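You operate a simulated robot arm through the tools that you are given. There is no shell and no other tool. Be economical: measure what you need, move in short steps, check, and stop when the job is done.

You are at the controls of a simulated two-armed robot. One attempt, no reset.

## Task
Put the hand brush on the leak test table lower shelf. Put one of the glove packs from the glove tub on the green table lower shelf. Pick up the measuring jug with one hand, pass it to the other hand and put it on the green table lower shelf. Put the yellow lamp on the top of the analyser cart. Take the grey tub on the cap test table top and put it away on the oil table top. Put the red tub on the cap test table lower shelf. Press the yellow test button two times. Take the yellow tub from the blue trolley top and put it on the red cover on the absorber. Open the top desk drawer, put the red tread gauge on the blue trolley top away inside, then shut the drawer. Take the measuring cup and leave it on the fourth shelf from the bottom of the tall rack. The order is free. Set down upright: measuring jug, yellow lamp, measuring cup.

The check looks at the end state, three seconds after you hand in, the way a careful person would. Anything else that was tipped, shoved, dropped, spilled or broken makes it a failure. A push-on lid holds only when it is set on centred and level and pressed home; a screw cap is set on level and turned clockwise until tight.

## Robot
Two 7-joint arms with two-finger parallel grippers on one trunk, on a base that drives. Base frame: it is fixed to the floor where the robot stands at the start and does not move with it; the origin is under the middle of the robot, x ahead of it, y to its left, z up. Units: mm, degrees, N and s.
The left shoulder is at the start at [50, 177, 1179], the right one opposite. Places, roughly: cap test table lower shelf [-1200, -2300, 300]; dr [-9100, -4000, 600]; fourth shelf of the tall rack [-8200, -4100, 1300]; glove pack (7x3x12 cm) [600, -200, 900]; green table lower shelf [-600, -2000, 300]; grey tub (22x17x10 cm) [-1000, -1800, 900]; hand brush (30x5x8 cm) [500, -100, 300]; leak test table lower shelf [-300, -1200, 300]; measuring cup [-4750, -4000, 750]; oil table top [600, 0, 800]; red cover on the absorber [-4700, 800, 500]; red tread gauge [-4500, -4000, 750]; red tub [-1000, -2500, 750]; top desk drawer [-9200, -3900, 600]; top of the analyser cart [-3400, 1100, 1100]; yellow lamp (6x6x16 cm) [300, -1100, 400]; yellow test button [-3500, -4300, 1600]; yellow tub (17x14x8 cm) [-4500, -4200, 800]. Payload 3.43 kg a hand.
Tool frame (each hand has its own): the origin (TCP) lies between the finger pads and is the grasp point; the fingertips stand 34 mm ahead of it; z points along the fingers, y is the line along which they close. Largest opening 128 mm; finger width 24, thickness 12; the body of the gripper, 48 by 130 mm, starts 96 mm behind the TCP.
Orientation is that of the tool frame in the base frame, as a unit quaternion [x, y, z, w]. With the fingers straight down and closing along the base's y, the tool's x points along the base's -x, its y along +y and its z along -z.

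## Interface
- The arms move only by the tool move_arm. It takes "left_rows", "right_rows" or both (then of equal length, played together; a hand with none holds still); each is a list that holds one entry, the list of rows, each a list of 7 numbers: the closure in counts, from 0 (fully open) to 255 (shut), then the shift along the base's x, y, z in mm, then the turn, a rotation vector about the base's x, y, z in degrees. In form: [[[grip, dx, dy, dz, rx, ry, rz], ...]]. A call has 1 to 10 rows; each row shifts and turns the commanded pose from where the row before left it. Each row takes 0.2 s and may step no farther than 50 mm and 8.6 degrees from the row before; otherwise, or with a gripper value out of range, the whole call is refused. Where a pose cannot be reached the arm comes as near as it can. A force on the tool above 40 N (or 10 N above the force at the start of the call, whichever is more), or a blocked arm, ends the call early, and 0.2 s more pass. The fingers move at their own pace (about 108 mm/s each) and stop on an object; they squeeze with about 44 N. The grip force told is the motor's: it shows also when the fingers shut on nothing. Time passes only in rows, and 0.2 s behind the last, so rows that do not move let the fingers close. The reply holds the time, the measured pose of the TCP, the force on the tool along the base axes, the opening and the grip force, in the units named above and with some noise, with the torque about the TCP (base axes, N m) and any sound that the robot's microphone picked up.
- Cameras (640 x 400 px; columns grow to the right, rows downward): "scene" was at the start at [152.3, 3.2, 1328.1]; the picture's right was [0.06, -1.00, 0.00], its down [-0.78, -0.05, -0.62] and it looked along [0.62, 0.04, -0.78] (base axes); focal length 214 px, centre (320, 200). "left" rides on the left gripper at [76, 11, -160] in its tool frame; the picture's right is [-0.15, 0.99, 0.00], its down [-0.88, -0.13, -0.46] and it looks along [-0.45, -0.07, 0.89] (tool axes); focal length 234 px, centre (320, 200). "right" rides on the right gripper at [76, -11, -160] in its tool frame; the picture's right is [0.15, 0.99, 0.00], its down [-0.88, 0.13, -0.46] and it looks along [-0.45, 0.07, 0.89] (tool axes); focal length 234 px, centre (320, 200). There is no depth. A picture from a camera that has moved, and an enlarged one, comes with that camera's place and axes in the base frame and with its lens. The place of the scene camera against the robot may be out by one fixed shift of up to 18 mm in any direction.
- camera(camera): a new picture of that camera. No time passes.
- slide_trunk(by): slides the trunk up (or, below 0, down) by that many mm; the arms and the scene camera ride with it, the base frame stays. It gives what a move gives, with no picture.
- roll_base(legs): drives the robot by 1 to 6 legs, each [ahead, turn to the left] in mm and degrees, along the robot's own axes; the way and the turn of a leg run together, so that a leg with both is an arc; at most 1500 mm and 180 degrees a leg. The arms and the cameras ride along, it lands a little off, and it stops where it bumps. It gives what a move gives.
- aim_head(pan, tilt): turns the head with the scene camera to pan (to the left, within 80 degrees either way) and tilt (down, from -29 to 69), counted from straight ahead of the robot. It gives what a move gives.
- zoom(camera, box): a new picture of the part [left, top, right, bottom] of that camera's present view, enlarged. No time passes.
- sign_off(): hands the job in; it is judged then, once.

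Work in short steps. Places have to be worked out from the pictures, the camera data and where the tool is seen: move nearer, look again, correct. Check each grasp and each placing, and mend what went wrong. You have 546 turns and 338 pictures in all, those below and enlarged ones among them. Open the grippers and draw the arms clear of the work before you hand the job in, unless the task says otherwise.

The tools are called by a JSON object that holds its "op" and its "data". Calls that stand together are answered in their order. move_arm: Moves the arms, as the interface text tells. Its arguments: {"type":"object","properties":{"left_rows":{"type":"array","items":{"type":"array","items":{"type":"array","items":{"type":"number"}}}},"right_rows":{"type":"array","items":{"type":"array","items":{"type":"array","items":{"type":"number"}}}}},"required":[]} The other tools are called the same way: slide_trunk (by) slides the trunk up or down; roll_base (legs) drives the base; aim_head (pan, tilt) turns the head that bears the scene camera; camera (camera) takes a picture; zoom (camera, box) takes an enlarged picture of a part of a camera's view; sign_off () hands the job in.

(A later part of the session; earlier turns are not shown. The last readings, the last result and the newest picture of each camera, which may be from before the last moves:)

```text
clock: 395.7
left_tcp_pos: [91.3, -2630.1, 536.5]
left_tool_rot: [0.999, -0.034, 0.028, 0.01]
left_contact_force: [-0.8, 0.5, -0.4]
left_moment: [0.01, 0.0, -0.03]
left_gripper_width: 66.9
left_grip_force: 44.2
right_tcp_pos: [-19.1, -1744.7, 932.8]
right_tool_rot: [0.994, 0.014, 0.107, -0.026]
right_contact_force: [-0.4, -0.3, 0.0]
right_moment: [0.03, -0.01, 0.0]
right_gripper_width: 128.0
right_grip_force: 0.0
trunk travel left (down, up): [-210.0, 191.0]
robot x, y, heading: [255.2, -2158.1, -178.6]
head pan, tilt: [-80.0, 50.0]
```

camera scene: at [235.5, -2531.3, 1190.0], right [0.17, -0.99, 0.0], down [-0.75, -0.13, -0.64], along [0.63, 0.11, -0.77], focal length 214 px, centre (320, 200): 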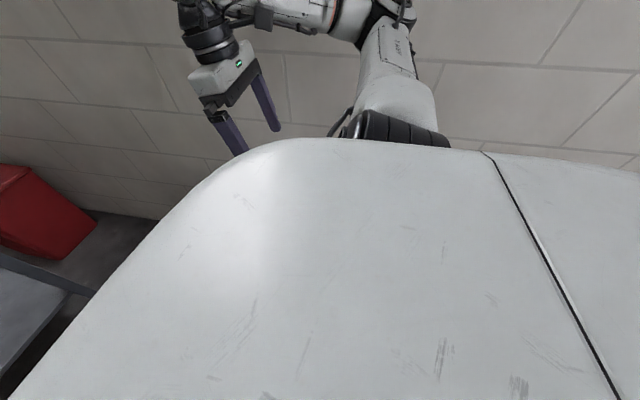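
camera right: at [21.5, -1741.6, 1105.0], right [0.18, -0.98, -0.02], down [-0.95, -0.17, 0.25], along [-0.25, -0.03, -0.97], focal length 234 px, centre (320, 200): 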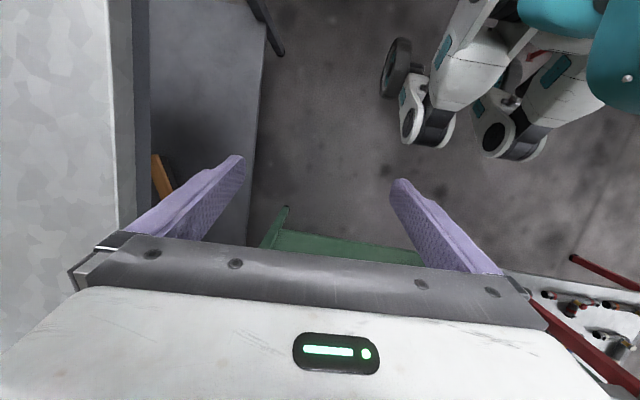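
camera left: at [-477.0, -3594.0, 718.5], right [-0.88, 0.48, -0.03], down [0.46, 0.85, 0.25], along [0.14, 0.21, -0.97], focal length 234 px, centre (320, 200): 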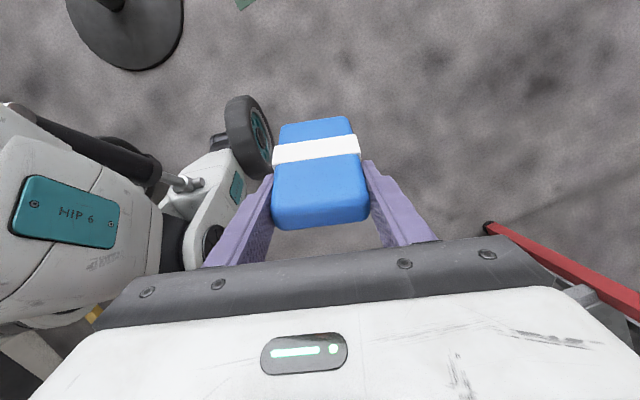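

Placing with the left from here would clash with legs and jug. Better: pass the pack to the right hand in the high posture, which reaches the shelf well. Flipping the left arm up again.

{"op": "move_arm", "data": {"left_rows": [[[255, 0, -5, 45, 0, 0, 0], [255, 0, -5, 45, 0, 0, 0], [255, 0, -5, 45, 0, 0, 0], [255, 0, -5, 45, 0, 0, 0], [255, 0, -5, 45, 0, 0, 0], [255, 0, -5, 45, 0, 0, 0], [255, 0, -5, 45, 0, 0, 0], [255, 0, -5, 45, 0, 0, 0], [255, 0, -5, 45, 0, 0, 0], [255, 0, 0, 45, 0, 0, 0]]]}}

{"op": "move_arm", "data": {"left_rows": [[[255, -30, 38, 0, 0, 0, 0], [255, -30, 38, 0, 0, 0, 0], [255, -30, 38, 0, 0, 0, 0], [255, -30, 38, 0, 0, 0, 0], [255, -30, 38, 0, 0, 0, 0], [255, -30, 38, 0, 0, 0, 0], [255, -30, 38, 0, 0, 0, 0], [255, -30, 38, 0, 0, 0, 0], [255, -30, 38, 0, 0, 0, 0], [255, -30, 38, 0, 0, 0, 0]]]}}

```text
clock: 397.9
left_tcp_pos: [92.0, -2675.5, 983.3]
left_tool_rot: [0.999, -0.035, 0.028, 0.009]
left_contact_force: [1.0, -0.2, -0.6]
left_moment: [0.0, 0.02, -0.02]
left_gripper_width: 67.4
left_grip_force: 44.4
right_tcp_pos: [-18.5, -1745.6, 931.6]
right_tool_rot: [0.994, 0.014, 0.107, -0.025]
right_contact_force: [-0.1, -0.1, 0.4]
right_moment: [-0.02, -0.02, 0.0]
right_gripper_width: 127.8
right_grip_force: 0.1
trunk travel left (down, up): [-210.0, 191.0]
robot x, y, heading: [257.0, -2160.0, -178.4]
head pan, tilt: [-80.0, 50.0]
```

```text
clock: 400.1
left_tcp_pos: [-180.8, -2333.2, 983.7]
left_tool_rot: [0.999, -0.033, 0.027, 0.011]
left_contact_force: [0.4, 0.0, -0.6]
left_moment: [0.05, 0.0, 0.01]
left_gripper_width: 67.0
left_grip_force: 43.9
left hand out of reach, approached as far as the arm can: row 10
right_tcp_pos: [-18.3, -1745.0, 932.9]
right_tool_rot: [0.994, 0.014, 0.108, -0.025]
right_contact_force: [1.1, -0.1, -0.5]
right_moment: [0.0, 0.0, -0.03]
right_gripper_width: 127.9
right_grip_force: 0.0
trunk travel left (down, up): [-210.0, 191.0]
robot x, y, heading: [254.5, -2157.1, -178.7]
head pan, tilt: [-80.0, 50.0]
```

Bringing both hands to the hand-over spot: left at centre-front, right just behind it pitched forward.

{"op": "move_arm", "data": {"left_rows": [[[255, -2, 30, 5, 0, 0, 0], [255, -2, 30, 5, 0, 0, 0], [255, -2, 30, 5, 0, 0, 0], [255, -2, 30, 5, 0, 0, 0], [255, -3, 30, 5, 0, 0, 0], [255, -3, 30, 5, 0, 0, 0], [255, -2, 10, 0, 0, 0, 0], [255, 0, 0, 0, 0, 0, 0]]], "right_rows": [[[60, 0, -35, 10, 0, 7.7, 0], [60, 0, -40, 10, 0, 7.7, 0], [60, 0, -40, 10, 0, 7.7, 0], [60, -5, -40, 10, 0, 7.7, 0], [60, -10, -40, 10, 0, 7.7, 0], [60, -15, -40, 10, 0, 7.7, 0], [60, -15, -40, 10, 0, 7.7, 0], [60, -15, -40, 5, 0, 7.7, 0]]]}}

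{"op": "aim_head", "data": {"pan": 0, "tilt": 40}}

{"op": "camera", "data": {"camera": "scene"}}

{"op": "camera", "data": {"camera": "right"}}

```text
clock: 401.6
left_tcp_pos: [-176.2, -2320.8, 991.5]
left_tool_rot: [0.999, -0.034, 0.028, 0.01]
left_contact_force: [0.2, 0.7, 0.0]
left_moment: [-0.03, -0.01, 0.01]
left_gripper_width: 67.2
left_grip_force: 44.2
left hand out of reach, approached as far as the arm can: row 1, 2, 3, 4, 5, 6, 7
right_tcp_pos: [-77.1, -1996.4, 1019.0]
right_tool_rot: [0.943, 0.022, -0.328, -0.045]
right_contact_force: [-4.2, 0.6, -0.1]
right_moment: [-0.13, -0.31, 0.19]
right_gripper_width: 97.8
right_grip_force: 0.1
right hand out of reach, approached as far as the arm can: row 4, 5, 6
trunk travel left (down, up): [-210.0, 191.0]
robot x, y, heading: [255.1, -2158.6, -178.9]
head pan, tilt: [-80.0, 50.0]
stopped in row 7 (right hand): the force on the tool passed its limit (the readings are from after the stop); the commanded pose is now the measured one
```

```text
clock: 403.2
left_tcp_pos: [-176.2, -2320.4, 991.6]
left_tool_rot: [0.999, -0.033, 0.028, 0.01]
left_contact_force: [0.8, 0.6, 0.1]
left_moment: [0.02, 0.03, 0.0]
left_gripper_width: 67.3
left_grip_force: 44.1
right_tcp_pos: [-76.3, -1997.5, 1019.4]
right_tool_rot: [0.943, 0.023, -0.329, -0.045]
right_contact_force: [-4.3, 4.4, 1.2]
right_moment: [-0.41, -0.52, 0.77]
right_gripper_width: 98.0
right_grip_force: 0.0
trunk travel left (down, up): [-210.0, 191.0]
robot x, y, heading: [257.0, -2159.2, -178.6]
head pan, tilt: [0.0, 40.0]
```

```text
200 pictures are left
camera scene: at [105.8, -2165.1, 1204.1], right [-0.02, 1.0, 0.0], down [0.64, 0.01, -0.77], along [-0.77, -0.02, -0.64], focal length 214 px, centre (320, 200)
```

scene: 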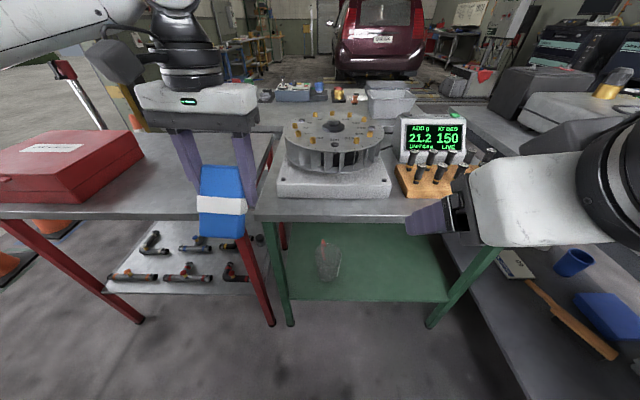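

```text
199 pictures are left
camera right: at [82.0, -1992.9, 1097.4], right [0.13, -0.97, -0.19], down [-0.4, -0.23, 0.89], along [-0.91, -0.04, -0.42], focal length 234 px, centre (320, 200)
```

right: 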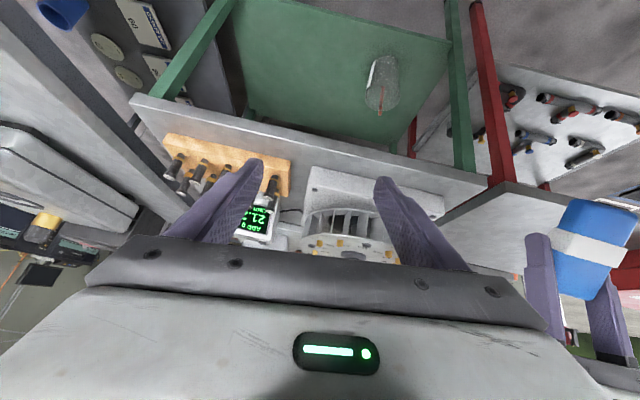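

Left won't come inward at this distance; trying further ahead first, then inward. Also taking the right hand back a bit.

{"op": "move_arm", "data": {"left_rows": [[[255, -20, 0, 12, 0, 0, 0], [255, -20, 0, 12, 0, 0, 0], [255, -20, 0, 12, 0, 0, 0], [255, -20, 15, 12, 0, 0, 0], [255, 0, 30, 0, 0, 0, 0], [255, 0, 30, 0, 0, 0, 0], [255, 0, 30, 0, 0, 0, 0], [255, 0, 30, 0, 0, 0, 0]]], "right_rows": [[[60, 0, 20, 0, 0, 0, 0], [60, 0, 20, 0, 0, 0, 0], [60, 0, 0, 0, 0, 0, 0], [60, 0, 0, 0, 0, 0, 0], [60, 0, 0, 0, 0, 0, 0], [60, 0, 0, 0, 0, 0, 0], [60, 0, 0, 0, 0, 0, 0], [60, 0, 0, 0, 0, 0, 0]]]}}

{"op": "camera", "data": {"camera": "scene"}}

```text
clock: 405.0
left_tcp_pos: [-175.3, -2320.6, 991.8]
left_tool_rot: [0.999, -0.034, 0.028, 0.01]
left_contact_force: [0.6, 0.7, -0.7]
left_moment: [0.0, 0.0, -0.03]
left_gripper_width: 66.9
left_grip_force: 44.3
left hand out of reach, approached as far as the arm can: row 1, 2, 3, 4, 5, 6, 7, 8
right_tcp_pos: [-83.1, -1961.8, 1028.3]
right_tool_rot: [0.944, 0.021, -0.327, -0.046]
right_contact_force: [-0.5, -0.3, 0.3]
right_moment: [0.02, 0.02, 0.01]
right_gripper_width: 98.0
right_grip_force: 0.1
right hand out of reach, approached as far as the arm can: row 1, 2
trunk travel left (down, up): [-210.0, 191.0]
robot x, y, heading: [254.3, -2161.1, -178.4]
head pan, tilt: [0.0, 40.0]
```

```text
198 pictures are left
camera scene: at [105.8, -2165.2, 1204.1], right [-0.02, 1.0, 0.0], down [0.64, 0.01, -0.77], along [-0.77, -0.02, -0.64], focal length 214 px, centre (320, 200)
```

scene: 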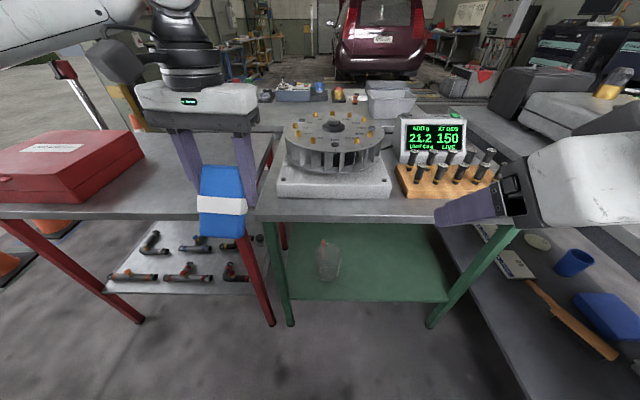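

Left arm is at a joint stop; unsticking with back-and-up, as before.

{"op": "move_arm", "data": {"left_rows": [[[255, 25, -15, 30, 0, 0, 0], [255, 25, -15, 30, 0, 0, 0], [255, 25, 0, 30, 0, 0, 0], [255, 0, 20, 30, 0, 0, 0], [255, -20, 30, 20, 0, 0, 0], [255, -30, 30, 0, 0, 0, 0], [255, -30, 30, 0, 0, 0, 0]]]}}

```text
clock: 406.6
left_tcp_pos: [-129.3, -2331.7, 1092.6]
left_tool_rot: [0.999, -0.034, 0.028, 0.01]
left_contact_force: [-0.3, 0.0, -0.1]
left_moment: [-0.01, 0.04, 0.04]
left_gripper_width: 67.1
left_grip_force: 43.9
left hand out of reach, approached as far as the arm can: row 5, 6, 7
right_tcp_pos: [-82.7, -1961.1, 1027.0]
right_tool_rot: [0.944, 0.021, -0.327, -0.046]
right_contact_force: [0.3, -0.7, 0.2]
right_moment: [0.01, 0.0, -0.01]
right_gripper_width: 97.9
right_grip_force: 0.1
trunk travel left (down, up): [-210.0, 191.0]
robot x, y, heading: [252.5, -2160.0, -178.7]
head pan, tilt: [0.0, 40.0]
```

Looking at the left arm's shape.

{"op": "aim_head", "data": {"pan": 55, "tilt": 10}}

{"op": "camera", "data": {"camera": "scene"}}

```text
clock: 407.8
left_tcp_pos: [-130.7, -2330.9, 1092.1]
left_tool_rot: [0.999, -0.034, 0.028, 0.01]
left_contact_force: [0.1, 0.6, -0.5]
left_moment: [-0.01, 0.04, -0.01]
left_gripper_width: 67.1
left_grip_force: 44.1
right_tcp_pos: [-82.6, -1960.6, 1027.4]
right_tool_rot: [0.944, 0.022, -0.327, -0.046]
right_contact_force: [-1.3, -0.2, -0.7]
right_moment: [0.0, 0.01, 0.02]
right_gripper_width: 98.0
right_grip_force: 0.0
trunk travel left (down, up): [-210.0, 191.0]
robot x, y, heading: [254.7, -2160.2, -178.4]
head pan, tilt: [55.0, 10.0]
```

```text
197 pictures are left
camera scene: at [139.0, -2240.6, 1251.8], right [-0.83, 0.56, 0.0], down [0.1, 0.14, -0.98], along [-0.55, -0.82, -0.17], focal length 214 px, centre (320, 200)
```

scene: 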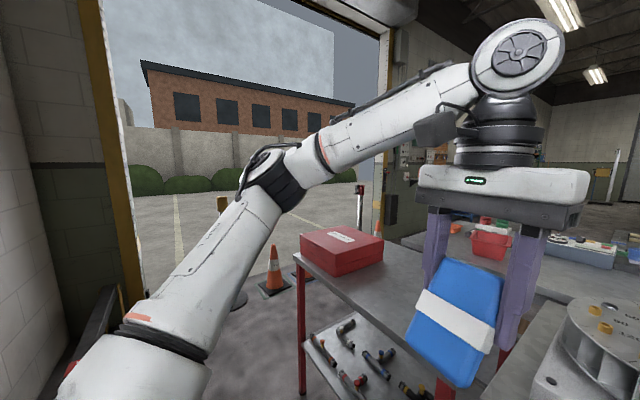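

The left arm is still in the elbow-down branch. Taking the hand far out to the left and back in to flip it properly.

{"op": "move_arm", "data": {"left_rows": [[[255, 17, -43, -8, 0, 0, 0], [255, 17, -43, -8, 0, 0, 0], [255, 17, -43, -8, 0, 0, 0], [255, 17, -43, -8, 0, 0, 0], [255, 17, -43, -8, 0, 0, 0], [255, 17, -43, -8, 0, 0, 0], [255, 17, -43, -8, 0, 0, 0], [255, 17, -43, -8, 0, 0, 0], [255, 17, -43, -8, 0, 0, 0]]]}}

{"op": "move_arm", "data": {"left_rows": [[[255, -10, -10, 40, 0, 0, 0], [255, -10, -10, 40, 0, 0, 0], [255, -20, 0, 40, 0, 0, 0], [255, -30, 10, 30, 0, 0, 0], [255, -30, 20, 20, 0, 0, 0], [255, -30, 30, 0, 0, 0, 0], [255, -30, 30, 0, 0, 0, 0], [255, -30, 30, 0, 0, 0, 0]]]}}

{"op": "camera", "data": {"camera": "scene"}}

```text
clock: 409.8
left_tcp_pos: [23.7, -2719.5, 1022.4]
left_tool_rot: [0.999, -0.035, 0.027, 0.01]
left_contact_force: [0.0, 0.2, -0.9]
left_moment: [0.05, 0.03, -0.03]
left_gripper_width: 67.3
left_grip_force: 44.1
right_tcp_pos: [-83.7, -1961.5, 1028.3]
right_tool_rot: [0.944, 0.021, -0.327, -0.045]
right_contact_force: [-0.6, -0.6, 0.3]
right_moment: [0.0, -0.02, 0.0]
right_gripper_width: 97.8
right_grip_force: 0.0
trunk travel left (down, up): [-210.0, 191.0]
robot x, y, heading: [249.4, -2160.4, -178.8]
head pan, tilt: [55.0, 10.0]
```

```text
clock: 411.6
left_tcp_pos: [-159.0, -2612.6, 1168.9]
left_tool_rot: [0.999, -0.034, 0.027, 0.011]
left_contact_force: [1.3, -0.2, -0.5]
left_moment: [-0.02, -0.01, 0.0]
left_gripper_width: 67.0
left_grip_force: 44.0
left hand out of reach, approached as far as the arm can: row 5, 6, 7, 8
right_tcp_pos: [-83.2, -1961.4, 1027.1]
right_tool_rot: [0.944, 0.022, -0.327, -0.045]
right_contact_force: [0.3, -0.3, -0.3]
right_moment: [0.02, 0.0, -0.02]
right_gripper_width: 97.8
right_grip_force: 0.1
trunk travel left (down, up): [-210.0, 191.0]
robot x, y, heading: [252.3, -2161.7, -178.9]
head pan, tilt: [55.0, 10.0]
```

```text
196 pictures are left
camera scene: at [138.6, -2240.5, 1251.8], right [-0.83, 0.56, 0.0], down [0.1, 0.14, -0.98], along [-0.55, -0.82, -0.17], focal length 214 px, centre (320, 200)
```

scene: 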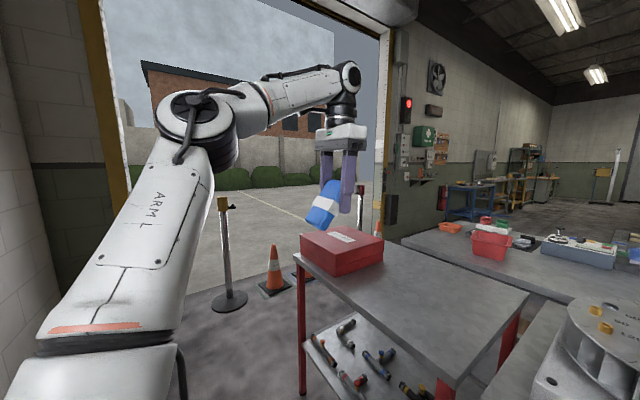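

The elbow is up again. Swinging inward and lower for the hand-over.

{"op": "move_arm", "data": {"left_rows": [[[255, 0, 40, -20, 0, 0, 0], [255, 0, 42, -20, 0, 0, 0], [255, 0, 42, -20, 0, 0, 0], [255, 0, 42, -20, 0, 0, 0], [255, 0, 42, -15, 0, 0, 0], [255, 0, 42, -15, 0, 0, 0], [255, -10, 42, -5, 0, 0, 0], [255, -15, 42, 0, 0, 0, 0], [255, -15, 42, 0, 0, 0, 0], [255, -15, 42, 0, 0, 0, 0]]]}}

{"op": "aim_head", "data": {"pan": 0, "tilt": 35}}

{"op": "camera", "data": {"camera": "scene"}}

```text
clock: 413.8
left_tcp_pos: [-158.9, -2328.8, 1042.8]
left_tool_rot: [0.999, -0.033, 0.028, 0.01]
left_contact_force: [0.1, -0.3, -1.9]
left_moment: [0.0, -0.01, 0.03]
left_gripper_width: 66.8
left_grip_force: 44.3
left hand out of reach, approached as far as the arm can: row 7, 8, 9, 10
right_tcp_pos: [-82.1, -1961.4, 1026.9]
right_tool_rot: [0.944, 0.022, -0.327, -0.045]
right_contact_force: [0.8, -0.1, -0.1]
right_moment: [-0.02, -0.02, 0.03]
right_gripper_width: 97.9
right_grip_force: 0.0
trunk travel left (down, up): [-210.0, 191.0]
robot x, y, heading: [253.1, -2159.1, -178.8]
head pan, tilt: [55.0, 10.0]
```

```text
clock: 415.1
left_tcp_pos: [-158.9, -2327.9, 1042.7]
left_tool_rot: [0.999, -0.034, 0.027, 0.01]
left_contact_force: [-0.6, -0.9, -0.3]
left_moment: [-0.02, 0.02, -0.02]
left_gripper_width: 67.0
left_grip_force: 44.1
right_tcp_pos: [-83.2, -1961.6, 1028.1]
right_tool_rot: [0.944, 0.023, -0.327, -0.045]
right_contact_force: [-0.3, -0.1, -0.3]
right_moment: [0.04, 0.01, -0.02]
right_gripper_width: 97.8
right_grip_force: 0.1
trunk travel left (down, up): [-210.0, 191.0]
robot x, y, heading: [253.2, -2161.9, -178.8]
head pan, tilt: [0.0, 35.0]
```

```text
195 pictures are left
camera scene: at [102.7, -2165.3, 1211.7], right [-0.02, 1.0, 0.0], down [0.57, 0.01, -0.82], along [-0.82, -0.02, -0.57], focal length 214 px, centre (320, 200)
```

scene: 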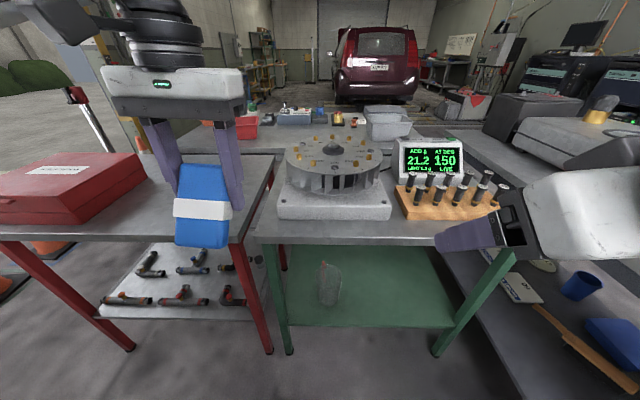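

I'll stand the pack on the trolley's free top and regrasp with the right hand. First raise the right hand, pitch the left so the pack is vertical, and move it outward over the trolley's lane.

{"op": "move_arm", "data": {"left_rows": [[[255, 0, -30, 10, 0, 6, 0], [255, 0, -40, 10, 0, 6, 0], [255, 0, -40, 10, 0, 6, 0], [255, 0, -40, 0, 0, 5, 0]]], "right_rows": [[[0, 0, 10, 25, 0, 0, 0], [0, 0, 10, 25, 0, 0, 0], [0, 0, 10, 25, 0, 0, 0], [0, 0, 10, 25, 0, 0, 0]]]}}

{"op": "roll_base", "data": {"legs": [[190, 0]]}}

{"op": "camera", "data": {"camera": "left"}}

{"op": "camera", "data": {"camera": "scene"}}

```text
clock: 416.1
left_tcp_pos: [-160.1, -2476.6, 1076.0]
left_tool_rot: [0.984, -0.032, -0.172, 0.016]
left_contact_force: [0.4, 0.5, -0.7]
left_moment: [-0.02, -0.01, 0.01]
left_gripper_width: 67.2
left_grip_force: 43.8
right_tcp_pos: [-83.5, -1920.9, 1126.4]
right_tool_rot: [0.943, 0.023, -0.329, -0.045]
right_contact_force: [-0.4, 0.2, -0.1]
right_moment: [-0.03, 0.0, -0.01]
right_gripper_width: 127.9
right_grip_force: 0.1
trunk travel left (down, up): [-210.0, 191.0]
robot x, y, heading: [253.7, -2156.2, -178.9]
head pan, tilt: [0.0, 35.0]
```

```text
clock: 417.6
left_tcp_pos: [-350.6, -2477.1, 1074.7]
left_tool_rot: [0.984, -0.034, -0.172, 0.016]
left_contact_force: [0.0, -0.2, -1.7]
left_moment: [0.02, -0.02, 0.01]
left_gripper_width: 67.3
left_grip_force: 44.0
right_tcp_pos: [-272.7, -1922.3, 1126.7]
right_tool_rot: [0.943, 0.02, -0.329, -0.045]
right_contact_force: [-1.3, 0.0, 0.2]
right_moment: [0.01, 0.0, -0.01]
right_gripper_width: 128.1
right_grip_force: 0.0
trunk travel left (down, up): [-210.0, 191.0]
robot x, y, heading: [68.3, -2164.7, -178.9]
head pan, tilt: [0.0, 35.0]
```

```text
194 pictures are left
camera left: at [-226.0, -2490.6, 1199.3], right [-0.2, -0.98, 0.09], down [-0.66, 0.2, 0.72], along [-0.72, 0.08, -0.69], focal length 234 px, centre (320, 200)
```

left: 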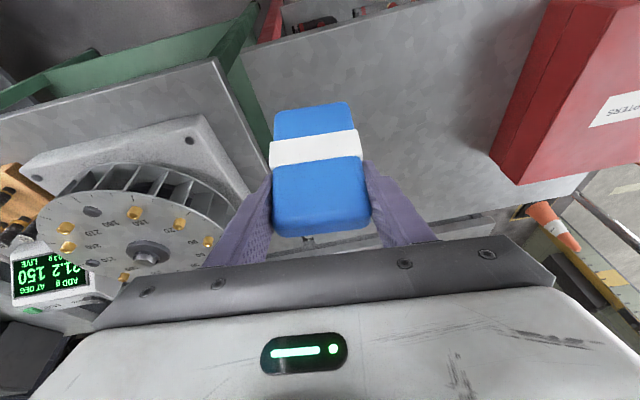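

```text
193 pictures are left
camera scene: at [-86.5, -2168.3, 1211.6], right [-0.02, 1.0, 0.0], down [0.57, 0.01, -0.82], along [-0.82, -0.01, -0.57], focal length 214 px, centre (320, 200)
```

scene: 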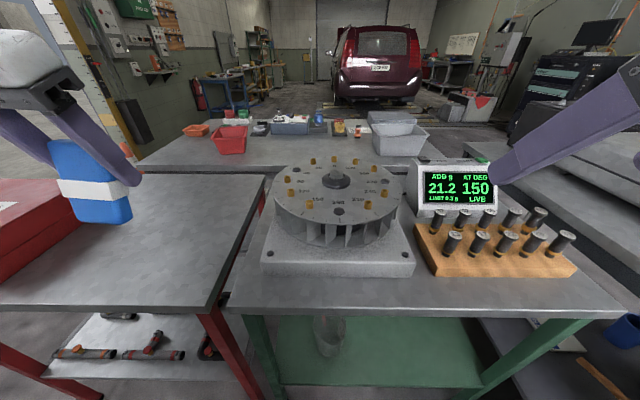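

Over the trolley's free top. Moving 70 in and lowering.

{"op": "move_arm", "data": {"left_rows": [[[255, -25, -10, -30, 0, 0, 0], [255, -25, -10, -35, 0, 0, 0], [255, -20, -5, -35, 0, 0, 0], [255, 0, 0, -25, 0, 0, 0], [255, 0, 0, -10, 0, 0, 0]]]}}

{"op": "camera", "data": {"camera": "left"}}

```text
clock: 418.8
left_tcp_pos: [-420.9, -2501.2, 940.0]
left_tool_rot: [0.984, -0.032, -0.172, 0.017]
left_contact_force: [0.5, -0.4, -0.7]
left_moment: [-0.01, 0.04, 0.02]
left_gripper_width: 67.0
left_grip_force: 43.7
right_tcp_pos: [-271.4, -1922.5, 1126.0]
right_tool_rot: [0.943, 0.02, -0.329, -0.047]
right_contact_force: [0.5, 0.2, 0.6]
right_moment: [0.02, 0.01, 0.01]
right_gripper_width: 127.8
right_grip_force: 0.2
trunk travel left (down, up): [-210.0, 191.0]
robot x, y, heading: [65.8, -2163.8, -179.1]
head pan, tilt: [0.0, 35.0]
```

```text
192 pictures are left
camera left: at [-296.1, -2514.6, 1064.7], right [-0.2, -0.98, 0.09], down [-0.66, 0.2, 0.72], along [-0.72, 0.08, -0.69], focal length 234 px, centre (320, 200)
```

left: 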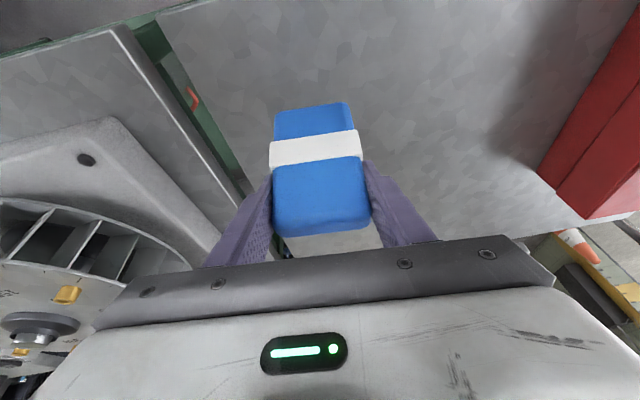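

Lowering in small steps until contact.

{"op": "move_arm", "data": {"left_rows": [[[255, 0, 0, -12, 0, 0, 0], [255, 0, 0, -10, 0, 0, 0], [255, 0, 0, -8, 0, 0, 0], [255, 0, 0, -6, 0, 0, 0]]]}}

```text
clock: 419.8
left_tcp_pos: [-420.2, -2502.6, 905.4]
left_tool_rot: [0.984, -0.033, -0.173, 0.016]
left_contact_force: [-0.1, 1.2, -0.6]
left_moment: [0.02, -0.02, 0.01]
left_gripper_width: 66.8
left_grip_force: 43.9
right_tcp_pos: [-272.8, -1923.3, 1125.4]
right_tool_rot: [0.943, 0.021, -0.33, -0.045]
right_contact_force: [-1.0, 0.3, 0.5]
right_moment: [0.0, 0.0, 0.04]
right_gripper_width: 128.0
right_grip_force: 0.0
trunk travel left (down, up): [-210.0, 191.0]
robot x, y, heading: [64.3, -2160.4, -179.1]
head pan, tilt: [0.0, 35.0]
```

{"op": "move_arm", "data": {"left_rows": [[[255, 0, 0, -6, 0, 0, 0], [255, 0, 0, -6, 0, 0, 0], [255, 0, 0, -6, 0, 0, 0], [255, 0, 0, -6, 0, 0, 0]]]}}

{"op": "camera", "data": {"camera": "left"}}

```text
clock: 420.8
left_tcp_pos: [-420.6, -2504.0, 885.1]
left_tool_rot: [0.984, -0.032, -0.175, 0.017]
left_contact_force: [5.9, -4.1, 17.5]
left_moment: [0.21, -0.7, -0.21]
left_gripper_width: 67.0
left_grip_force: 44.2
right_tcp_pos: [-271.1, -1923.0, 1126.9]
right_tool_rot: [0.943, 0.021, -0.33, -0.046]
right_contact_force: [-0.5, 0.0, 0.3]
right_moment: [-0.01, -0.02, 0.0]
right_gripper_width: 128.1
right_grip_force: 0.1
trunk travel left (down, up): [-210.0, 191.0]
robot x, y, heading: [64.8, -2168.3, -179.0]
head pan, tilt: [0.0, 35.0]
```

```text
191 pictures are left
camera left: at [-294.2, -2515.4, 1007.6], right [-0.2, -0.98, 0.09], down [-0.66, 0.2, 0.72], along [-0.73, 0.08, -0.68], focal length 234 px, centre (320, 200)
```

left: 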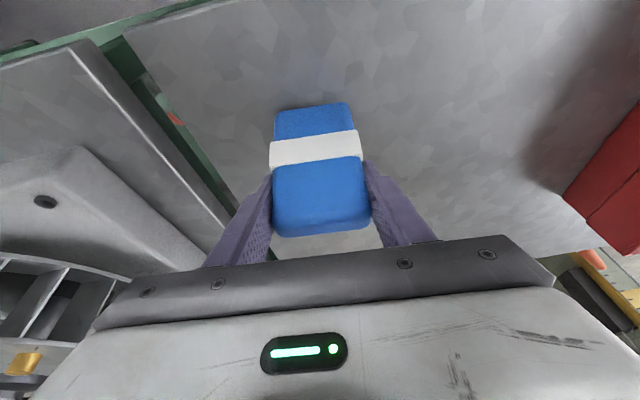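

Standing on the trolley. Easing and opening, then withdrawing along the tool axis.

{"op": "move_arm", "data": {"left_rows": [[[255, 0, 0, 3, 0, 0, 0], [130, 0, 0, 0, 0, 0, 0], [110, 0, 0, 0, 0, 0, 0], [90, 0, 0, 0, 0, 0, 0], [70, 0, 0, 0, 0, 0, 0], [70, 8, 0, 22, 0, 0, 0], [70, 14, 0, 40, 0, 0, 0], [70, 14, 0, 40, 0, 0, 0]]]}}

{"op": "camera", "data": {"camera": "left"}}

```text
clock: 422.6
left_tcp_pos: [-383.4, -2503.6, 986.5]
left_tool_rot: [0.984, -0.034, -0.172, 0.017]
left_contact_force: [0.2, 0.3, 0.4]
left_moment: [0.04, -0.01, -0.01]
left_gripper_width: 92.8
left_grip_force: 0.1
right_tcp_pos: [-271.7, -1921.9, 1127.5]
right_tool_rot: [0.943, 0.02, -0.329, -0.046]
right_contact_force: [-0.7, -0.5, 0.8]
right_moment: [0.01, 0.01, 0.0]
right_gripper_width: 127.9
right_grip_force: 0.1
trunk travel left (down, up): [-210.0, 191.0]
robot x, y, heading: [64.2, -2159.4, -178.8]
head pan, tilt: [0.0, 35.0]
```

```text
190 pictures are left
camera left: at [-259.2, -2516.1, 1110.8], right [-0.2, -0.98, 0.09], down [-0.66, 0.2, 0.72], along [-0.72, 0.08, -0.69], focal length 234 px, centre (320, 200)
```

left: 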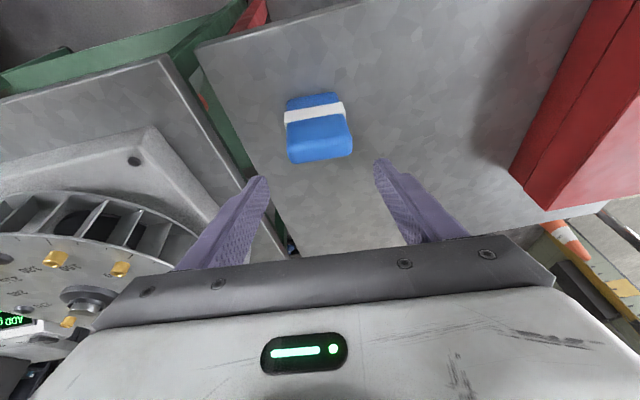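

The pack stands on the trolley. Now moving the robot so the right hand can take it: back a little, south 590, facing west again.

{"op": "move_arm", "data": {"left_rows": [[[0, 25, 0, 40, 0, 0, 0], [0, 25, 0, 40, 0, 0, 0]]]}}

{"op": "roll_base", "data": {"legs": [[-80, 0], [0, 89], [590, 0], [0, -89]]}}

{"op": "aim_head", "data": {"pan": -20, "tilt": 40}}

{"op": "camera", "data": {"camera": "scene"}}

```text
clock: 423.2
left_tcp_pos: [-331.5, -2501.1, 1068.1]
left_tool_rot: [0.984, -0.033, -0.172, 0.017]
left_contact_force: [-0.5, 0.3, -0.2]
left_moment: [0.0, 0.01, 0.0]
left_gripper_width: 128.1
left_grip_force: 0.0
right_tcp_pos: [-273.5, -1923.7, 1127.1]
right_tool_rot: [0.943, 0.02, -0.329, -0.047]
right_contact_force: [-0.6, -0.9, -0.1]
right_moment: [0.0, 0.01, -0.01]
right_gripper_width: 127.9
right_grip_force: 0.1
trunk travel left (down, up): [-210.0, 191.0]
robot x, y, heading: [64.6, -2162.8, -179.2]
head pan, tilt: [0.0, 35.0]
```

```text
clock: 434.8
left_tcp_pos: [-238.2, -3096.5, 1068.1]
left_tool_rot: [0.985, -0.022, -0.171, 0.018]
left_contact_force: [-0.1, -0.9, 0.3]
left_moment: [0.03, -0.01, 0.0]
left_gripper_width: 128.0
left_grip_force: 0.1
right_tcp_pos: [-190.8, -2517.1, 1126.7]
right_tool_rot: [0.943, 0.031, -0.33, -0.042]
right_contact_force: [-0.4, 0.2, -0.4]
right_moment: [0.0, 0.0, -0.01]
right_gripper_width: 128.4
right_grip_force: 0.1
trunk travel left (down, up): [-210.0, 191.0]
robot x, y, heading: [152.4, -2751.0, -177.7]
head pan, tilt: [0.0, 35.0]
```

```text
clock: 435.6
left_tcp_pos: [-239.1, -3097.7, 1067.7]
left_tool_rot: [0.985, -0.021, -0.172, 0.018]
left_contact_force: [0.3, 0.1, 1.0]
left_moment: [0.0, 0.0, 0.04]
left_gripper_width: 127.7
left_grip_force: 0.1
right_tcp_pos: [-191.1, -2516.2, 1126.3]
right_tool_rot: [0.943, 0.032, -0.329, -0.042]
right_contact_force: [1.0, 0.1, -0.8]
right_moment: [0.01, 0.0, -0.03]
right_gripper_width: 127.9
right_grip_force: 0.0
trunk travel left (down, up): [-210.0, 191.0]
robot x, y, heading: [155.0, -2749.9, -177.6]
head pan, tilt: [-20.0, 40.0]
```

```text
189 pictures are left
camera scene: at [7.4, -2728.4, 1204.2], right [0.3, 0.95, 0.0], down [0.61, -0.19, -0.77], along [-0.73, 0.23, -0.64], focal length 214 px, centre (320, 200)
```

scene: 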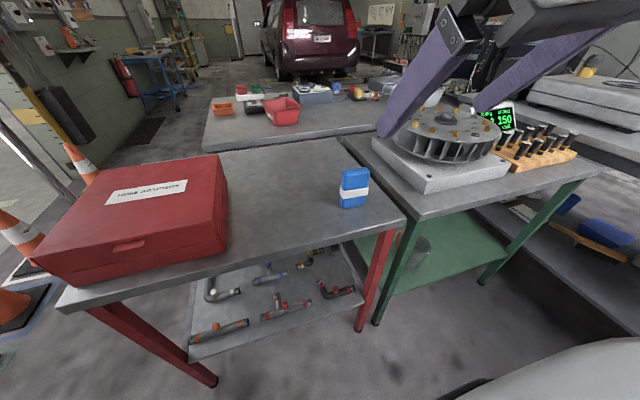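

The right hand is in line with the pack. Moving to a pre-grasp.

{"op": "move_arm", "data": {"right_rows": [[[40, -28, 2, -35, 0, 0, 0], [40, -28, 2, -35, 0, 0, 0], [40, -28, 2, -35, 0, 0, 0], [40, -28, 2, -35, 0, 0, 0], [40, -27, 2, -35, 0, 0, 0], [40, -27, 0, -34, 0, 0, 0]]]}}

{"op": "camera", "data": {"camera": "right"}}

```text
clock: 437.0
left_tcp_pos: [-237.8, -3097.8, 1067.8]
left_tool_rot: [0.985, -0.022, -0.172, 0.018]
left_contact_force: [0.3, -0.1, 0.1]
left_moment: [-0.01, 0.01, -0.02]
left_gripper_width: 127.9
left_grip_force: 0.1
right_tcp_pos: [-357.4, -2509.3, 919.9]
right_tool_rot: [0.943, 0.032, -0.329, -0.042]
right_contact_force: [0.3, 0.4, 0.5]
right_moment: [0.0, 0.0, -0.02]
right_gripper_width: 107.8
right_grip_force: 0.0
trunk travel left (down, up): [-210.0, 191.0]
robot x, y, heading: [152.2, -2748.8, -177.7]
head pan, tilt: [-20.0, 40.0]
```

```text
188 pictures are left
camera right: at [-199.9, -2500.5, 998.9], right [0.15, -0.97, -0.19], down [-0.4, -0.23, 0.89], along [-0.91, -0.06, -0.42], focal length 234 px, centre (320, 200)
```

right: 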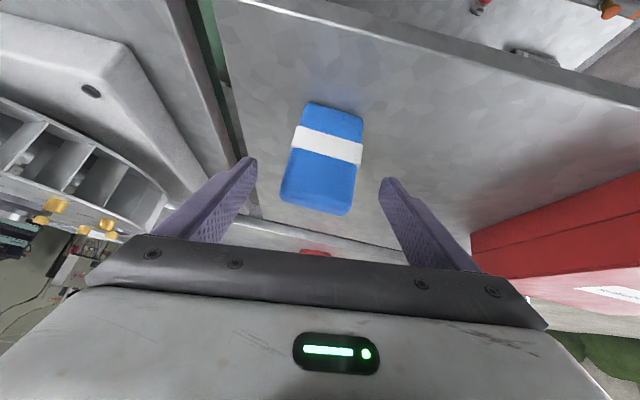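

Pack centred. Levelling the roll, advancing, and closing.

{"op": "move_arm", "data": {"right_rows": [[[40, 0, -3, 0, -5.7, 0, 0], [40, -18, 0, -20, 0, 0, 0], [40, -18, 0, -21, 0, 0, 0], [40, -18, 0, -20, 0, 0, 0], [40, 0, 0, 0, 0, 0, 0], [255, 0, 0, 0, 0, 0, 0], [255, 0, 0, 0, 0, 0, 0], [255, 0, 0, 0, 0, 0, 0]]]}}

{"op": "camera", "data": {"camera": "right"}}

```text
clock: 438.8
left_tcp_pos: [-238.5, -3096.4, 1068.1]
left_tool_rot: [0.985, -0.021, -0.172, 0.018]
left_contact_force: [0.3, 0.1, -0.1]
left_moment: [0.0, -0.01, 0.02]
left_gripper_width: 128.2
left_grip_force: 0.1
right_tcp_pos: [-412.2, -2512.5, 858.5]
right_tool_rot: [0.944, 0.015, -0.33, 0.005]
right_contact_force: [0.2, 0.4, 0.3]
right_moment: [0.03, -0.02, 0.04]
right_gripper_width: 68.6
right_grip_force: 44.2
trunk travel left (down, up): [-210.0, 191.0]
robot x, y, heading: [148.3, -2750.6, -177.5]
head pan, tilt: [-20.0, 40.0]
```

```text
187 pictures are left
camera right: at [-254.5, -2495.5, 934.8], right [0.15, -0.98, -0.09], down [-0.4, -0.14, 0.91], along [-0.9, -0.1, -0.41], focal length 234 px, centre (320, 200)
```

right: 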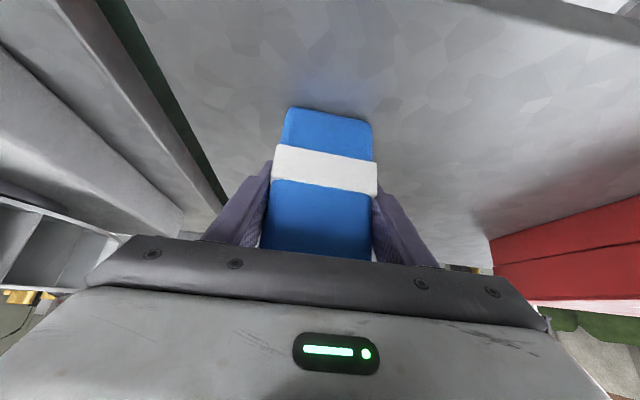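

Gripped. Lifting and drawing back.

{"op": "move_arm", "data": {"right_rows": [[[255, 0, 0, 25, 0, 0, 0], [255, 0, 0, 40, 0, 0, 0], [255, 15, 5, 40, 0, -4, 0], [255, 35, 10, 20, 0, -5, 0], [255, 40, 15, 0, 0, -5, 0], [255, 40, 20, 0, 0, -5, 0], [255, 40, 20, 0, 0, -5, 0], [255, 40, 20, 0, 0, -5, 0], [255, 40, 20, 0, 0, -5, 0], [255, 40, 20, 0, 0, -5, 0]]]}}

{"op": "move_arm", "data": {"right_rows": [[[255, 30, 30, 0, 0, 0, 0], [255, 30, 30, 0, 0, 0, 0], [255, 30, 30, -10, 0, 0, 0], [255, 20, 20, -30, 0, 0, 0], [255, 0, 0, -45, 0, 0, 0], [255, 0, 0, -45, 0, 0, 0], [255, 0, 0, -45, 0, 0, 0], [255, 0, 0, -45, 0, 0, 0], [255, 0, 0, -45, 0, 0, 0], [255, 0, 0, -45, 0, 0, 0]]]}}

```text
clock: 441.0
left_tcp_pos: [-239.2, -3096.7, 1068.7]
left_tool_rot: [0.985, -0.022, -0.171, 0.019]
left_contact_force: [0.1, 0.6, -0.7]
left_moment: [0.0, 0.0, -0.01]
left_gripper_width: 128.1
left_grip_force: 0.0
right_tcp_pos: [-123.0, -2382.6, 983.4]
right_tool_rot: [1.0, 0.013, 0.003, 0.01]
right_contact_force: [-0.2, -0.1, -0.1]
right_moment: [-0.01, 0.02, 0.03]
right_gripper_width: 68.6
right_grip_force: 44.1
trunk travel left (down, up): [-210.0, 191.0]
robot x, y, heading: [149.9, -2747.5, -177.5]
head pan, tilt: [-20.0, 40.0]
```

```text
clock: 443.2
left_tcp_pos: [-240.1, -3097.0, 1068.1]
left_tool_rot: [0.985, -0.022, -0.171, 0.018]
left_contact_force: [-0.3, -0.7, 0.1]
left_moment: [-0.02, -0.03, -0.02]
left_gripper_width: 127.6
left_grip_force: 0.1
right_tcp_pos: [-35.5, -2286.1, 704.0]
right_tool_rot: [1.0, 0.013, 0.003, 0.009]
right_contact_force: [-0.1, -0.1, 0.5]
right_moment: [-0.02, -0.04, 0.02]
right_gripper_width: 67.7
right_grip_force: 43.9
right hand out of reach, approached as far as the arm can: row 5, 6, 7, 8
trunk travel left (down, up): [-210.0, 191.0]
robot x, y, heading: [150.3, -2749.0, -177.7]
head pan, tilt: [-20.0, 40.0]
```

Flipping; continuing down to about z=520.

{"op": "move_arm", "data": {"right_rows": [[[255, 0, 0, -45, 0, 0, 0], [255, 0, 0, -45, 0, 0, 0], [255, 0, 0, -45, 0, 0, 0], [255, 0, 0, -40, 0, 0, 0]]]}}

{"op": "roll_base", "data": {"legs": [[0, -92], [370, 0], [0, 90]]}}

```text
clock: 444.2
left_tcp_pos: [-238.8, -3096.4, 1068.1]
left_tool_rot: [0.985, -0.022, -0.171, 0.019]
left_contact_force: [-1.6, 0.5, -0.4]
left_moment: [0.04, 0.03, 0.01]
left_gripper_width: 128.1
left_grip_force: 0.1
right_tcp_pos: [-35.8, -2287.0, 529.5]
right_tool_rot: [1.0, 0.013, 0.002, 0.011]
right_contact_force: [0.5, 0.4, -0.4]
right_moment: [-0.02, -0.01, 0.02]
right_gripper_width: 68.3
right_grip_force: 43.8
trunk travel left (down, up): [-210.0, 191.0]
robot x, y, heading: [151.7, -2746.0, -177.6]
head pan, tilt: [-20.0, 40.0]
```

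```text
clock: 454.2
left_tcp_pos: [-255.7, -2717.3, 1067.8]
left_tool_rot: [0.984, -0.037, -0.172, 0.016]
left_contact_force: [0.7, 0.9, 0.0]
left_moment: [-0.01, -0.01, 0.04]
left_gripper_width: 128.1
left_grip_force: 0.1
right_tcp_pos: [-28.5, -1913.1, 531.2]
right_tool_rot: [1.0, -0.003, 0.003, 0.01]
right_contact_force: [0.9, 0.3, 0.0]
right_moment: [0.02, 0.0, 0.01]
right_gripper_width: 67.6
right_grip_force: 43.6
trunk travel left (down, up): [-210.0, 191.0]
robot x, y, heading: [145.6, -2381.4, -179.5]
head pan, tilt: [-20.0, 40.0]
```

Now pitching forward and reaching toward the shelf, north of the jug.

{"op": "move_arm", "data": {"right_rows": [[[255, -35, -5, -6, 0, 5, 0], [255, -35, -5, -6, 0, 5, 0], [255, -35, -5, -6, 0, 5, 0], [255, -35, -5, -6, 0, 5, 0], [255, -35, -5, -6, 0, 5, 0], [255, -35, -5, -6, 0, 5, 0], [255, -35, 0, -6, 0, 5, 0], [255, -30, 0, -6, 0, 5, 0]]]}}

{"op": "camera", "data": {"camera": "right"}}

{"op": "camera", "data": {"camera": "scene"}}

```text
clock: 456.0
left_tcp_pos: [-254.9, -2717.3, 1067.7]
left_tool_rot: [0.984, -0.036, -0.171, 0.016]
left_contact_force: [-0.5, 0.6, -0.5]
left_moment: [0.02, -0.01, 0.01]
left_gripper_width: 127.8
left_grip_force: 0.1
right_tcp_pos: [-302.2, -1942.1, 482.8]
right_tool_rot: [0.941, 0.002, -0.339, 0.01]
right_contact_force: [-0.2, -0.9, -0.2]
right_moment: [0.02, 0.03, 0.01]
right_gripper_width: 67.2
right_grip_force: 43.9
trunk travel left (down, up): [-210.0, 191.0]
robot x, y, heading: [144.6, -2383.1, -179.4]
head pan, tilt: [-20.0, 40.0]
```

```text
186 pictures are left
camera right: at [-142.6, -1928.9, 556.6], right [0.12, -0.99, -0.08], down [-0.39, -0.12, 0.91], along [-0.91, -0.08, -0.4], focal length 234 px, centre (320, 200)
```

right: 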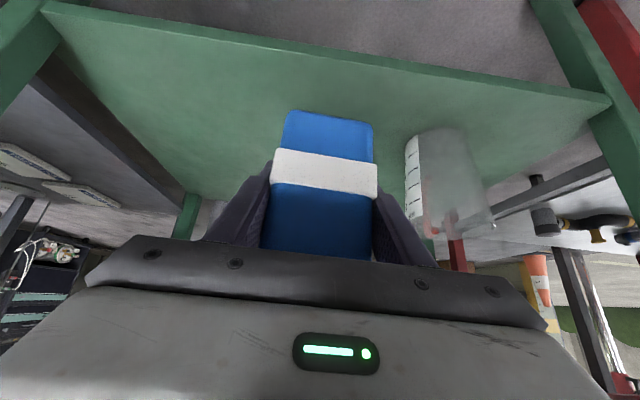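

```text
185 pictures are left
camera scene: at [2.2, -2356.2, 1204.2], right [0.33, 0.94, 0.0], down [0.61, -0.21, -0.77], along [-0.72, 0.25, -0.64], focal length 214 px, centre (320, 200)
```

scene: 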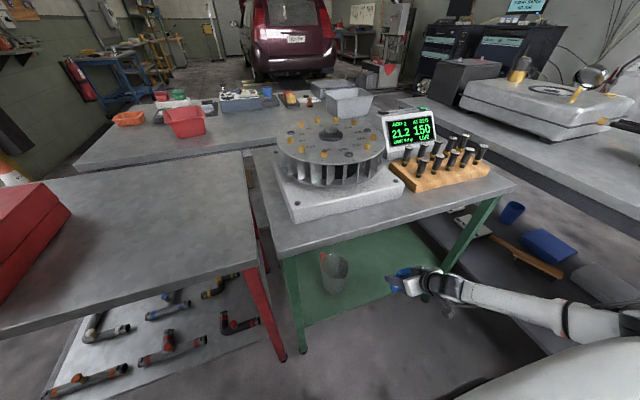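

Moving 80 deeper and lowering.

{"op": "move_arm", "data": {"right_rows": [[[255, -30, 5, -20, 0, 0, 0], [255, -30, 5, -20, 0, 0, 0], [255, -20, 5, -20, 0, 0, 0], [255, 0, 0, -15, 0, 0, 0], [255, 0, 0, -10, 0, 0, 0]]]}}

```text
clock: 457.2
left_tcp_pos: [-255.1, -2717.3, 1067.9]
left_tool_rot: [0.984, -0.036, -0.173, 0.017]
left_contact_force: [-0.2, -0.8, 0.8]
left_moment: [0.0, 0.0, -0.01]
left_gripper_width: 128.0
left_grip_force: 0.1
right_tcp_pos: [-382.5, -1929.1, 399.2]
right_tool_rot: [0.941, 0.0, -0.339, 0.01]
right_contact_force: [-1.1, -0.5, -1.0]
right_moment: [0.0, 0.06, -0.01]
right_gripper_width: 67.4
right_grip_force: 44.7
trunk travel left (down, up): [-210.0, 191.0]
robot x, y, heading: [146.8, -2382.3, -179.3]
head pan, tilt: [-20.0, 40.0]
```

Small steps down to contact.

{"op": "move_arm", "data": {"right_rows": [[[255, 0, 0, -10, 0, 0, 0], [255, 0, 0, -8, 0, 0, 0], [255, 0, 0, -6, 0, 0, 0], [255, 0, 0, -5, 0, 0, 0], [255, 0, 0, -5, 0, 0, 0]]]}}

{"op": "camera", "data": {"camera": "right"}}

```text
clock: 458.4
left_tcp_pos: [-253.9, -2717.1, 1067.3]
left_tool_rot: [0.984, -0.036, -0.172, 0.016]
left_contact_force: [0.0, 0.0, 0.0]
left_moment: [0.01, 0.04, -0.02]
left_gripper_width: 127.9
left_grip_force: 0.2
right_tcp_pos: [-382.6, -1928.6, 388.2]
right_tool_rot: [0.941, 0.002, -0.339, 0.01]
right_contact_force: [-0.3, -0.2, -0.2]
right_moment: [0.01, -0.01, -0.02]
right_gripper_width: 67.4
right_grip_force: 44.0
right hand out of reach, approached as far as the arm can: row 2, 3, 4, 5
trunk travel left (down, up): [-210.0, 191.0]
robot x, y, heading: [147.7, -2382.1, -179.3]
head pan, tilt: [-20.0, 40.0]
```

```text
184 pictures are left
camera right: at [-222.7, -1914.2, 462.5], right [0.12, -0.99, -0.08], down [-0.39, -0.12, 0.91], along [-0.91, -0.08, -0.4], focal length 234 px, centre (320, 200)
```

right: 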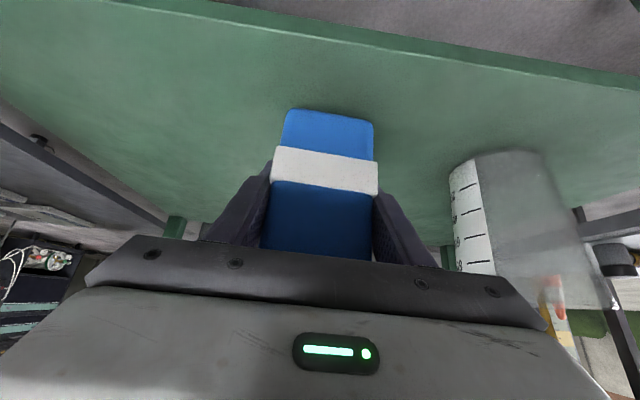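

Lowering with the trunk.

{"op": "slide_trunk", "data": {"by": -10}}

{"op": "slide_trunk", "data": {"by": -6}}

{"op": "slide_trunk", "data": {"by": -5}}

```text
clock: 459.0
left_tcp_pos: [-253.8, -2718.1, 1058.2]
left_tool_rot: [0.984, -0.037, -0.171, 0.016]
left_contact_force: [-0.4, 1.1, 0.1]
left_moment: [0.01, -0.02, -0.02]
left_gripper_width: 128.1
left_grip_force: 0.0
right_tcp_pos: [-382.7, -1927.7, 378.7]
right_tool_rot: [0.941, 0.001, -0.339, 0.01]
right_contact_force: [0.1, 0.1, 0.2]
right_moment: [-0.02, 0.02, 0.0]
right_gripper_width: 67.3
right_grip_force: 44.1
trunk travel left (down, up): [-200.0, 201.0]
robot x, y, heading: [147.3, -2380.3, -179.5]
head pan, tilt: [-20.0, 40.0]
```

```text
clock: 459.6
left_tcp_pos: [-255.0, -2717.2, 1052.4]
left_tool_rot: [0.984, -0.036, -0.172, 0.016]
left_contact_force: [-0.1, -0.3, -0.1]
left_moment: [0.03, 0.06, 0.0]
left_gripper_width: 128.0
left_grip_force: 0.0
right_tcp_pos: [-382.4, -1928.6, 372.3]
right_tool_rot: [0.941, 0.001, -0.339, 0.009]
right_contact_force: [0.1, -0.1, -0.5]
right_moment: [0.02, 0.0, 0.02]
right_gripper_width: 67.3
right_grip_force: 44.0
trunk travel left (down, up): [-194.0, 207.0]
robot x, y, heading: [145.5, -2380.4, -179.6]
head pan, tilt: [-20.0, 40.0]
```

```text
clock: 460.1
left_tcp_pos: [-254.3, -2717.1, 1047.1]
left_tool_rot: [0.984, -0.037, -0.171, 0.016]
left_contact_force: [-0.1, 0.2, -0.6]
left_moment: [0.02, -0.04, 0.02]
left_gripper_width: 128.3
left_grip_force: 0.0
right_tcp_pos: [-382.7, -1927.8, 366.6]
right_tool_rot: [0.941, 0.001, -0.339, 0.01]
right_contact_force: [1.2, 0.6, -0.3]
right_moment: [-0.02, 0.02, 0.0]
right_gripper_width: 67.2
right_grip_force: 44.3
trunk travel left (down, up): [-189.0, 212.0]
robot x, y, heading: [146.1, -2378.7, -179.0]
head pan, tilt: [-20.0, 40.0]
```

{"op": "slide_trunk", "data": {"by": -5}}

{"op": "slide_trunk", "data": {"by": -4}}

```text
clock: 460.6
left_tcp_pos: [-254.3, -2717.3, 1042.8]
left_tool_rot: [0.984, -0.037, -0.171, 0.016]
left_contact_force: [-0.3, 0.3, -0.1]
left_moment: [0.02, -0.02, -0.03]
left_gripper_width: 127.9
left_grip_force: 0.1
right_tcp_pos: [-382.7, -1927.3, 362.0]
right_tool_rot: [0.941, 0.001, -0.339, 0.01]
right_contact_force: [0.4, 0.7, -0.4]
right_moment: [-0.03, -0.03, 0.02]
right_gripper_width: 67.3
right_grip_force: 44.3
trunk travel left (down, up): [-184.0, 217.0]
robot x, y, heading: [145.0, -2383.0, -179.3]
head pan, tilt: [-20.0, 40.0]
```

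```text
clock: 461.2
left_tcp_pos: [-255.3, -2717.7, 1037.1]
left_tool_rot: [0.984, -0.037, -0.171, 0.016]
left_contact_force: [-1.2, 0.1, 1.0]
left_moment: [0.01, 0.01, 0.02]
left_gripper_width: 127.8
left_grip_force: 0.1
right_tcp_pos: [-382.4, -1928.3, 358.5]
right_tool_rot: [0.941, 0.001, -0.339, 0.009]
right_contact_force: [0.8, -0.1, 1.1]
right_moment: [0.0, -0.08, -0.01]
right_gripper_width: 67.2
right_grip_force: 44.1
trunk travel left (down, up): [-180.0, 221.0]
robot x, y, heading: [147.6, -2384.4, -179.5]
head pan, tilt: [-20.0, 40.0]
```

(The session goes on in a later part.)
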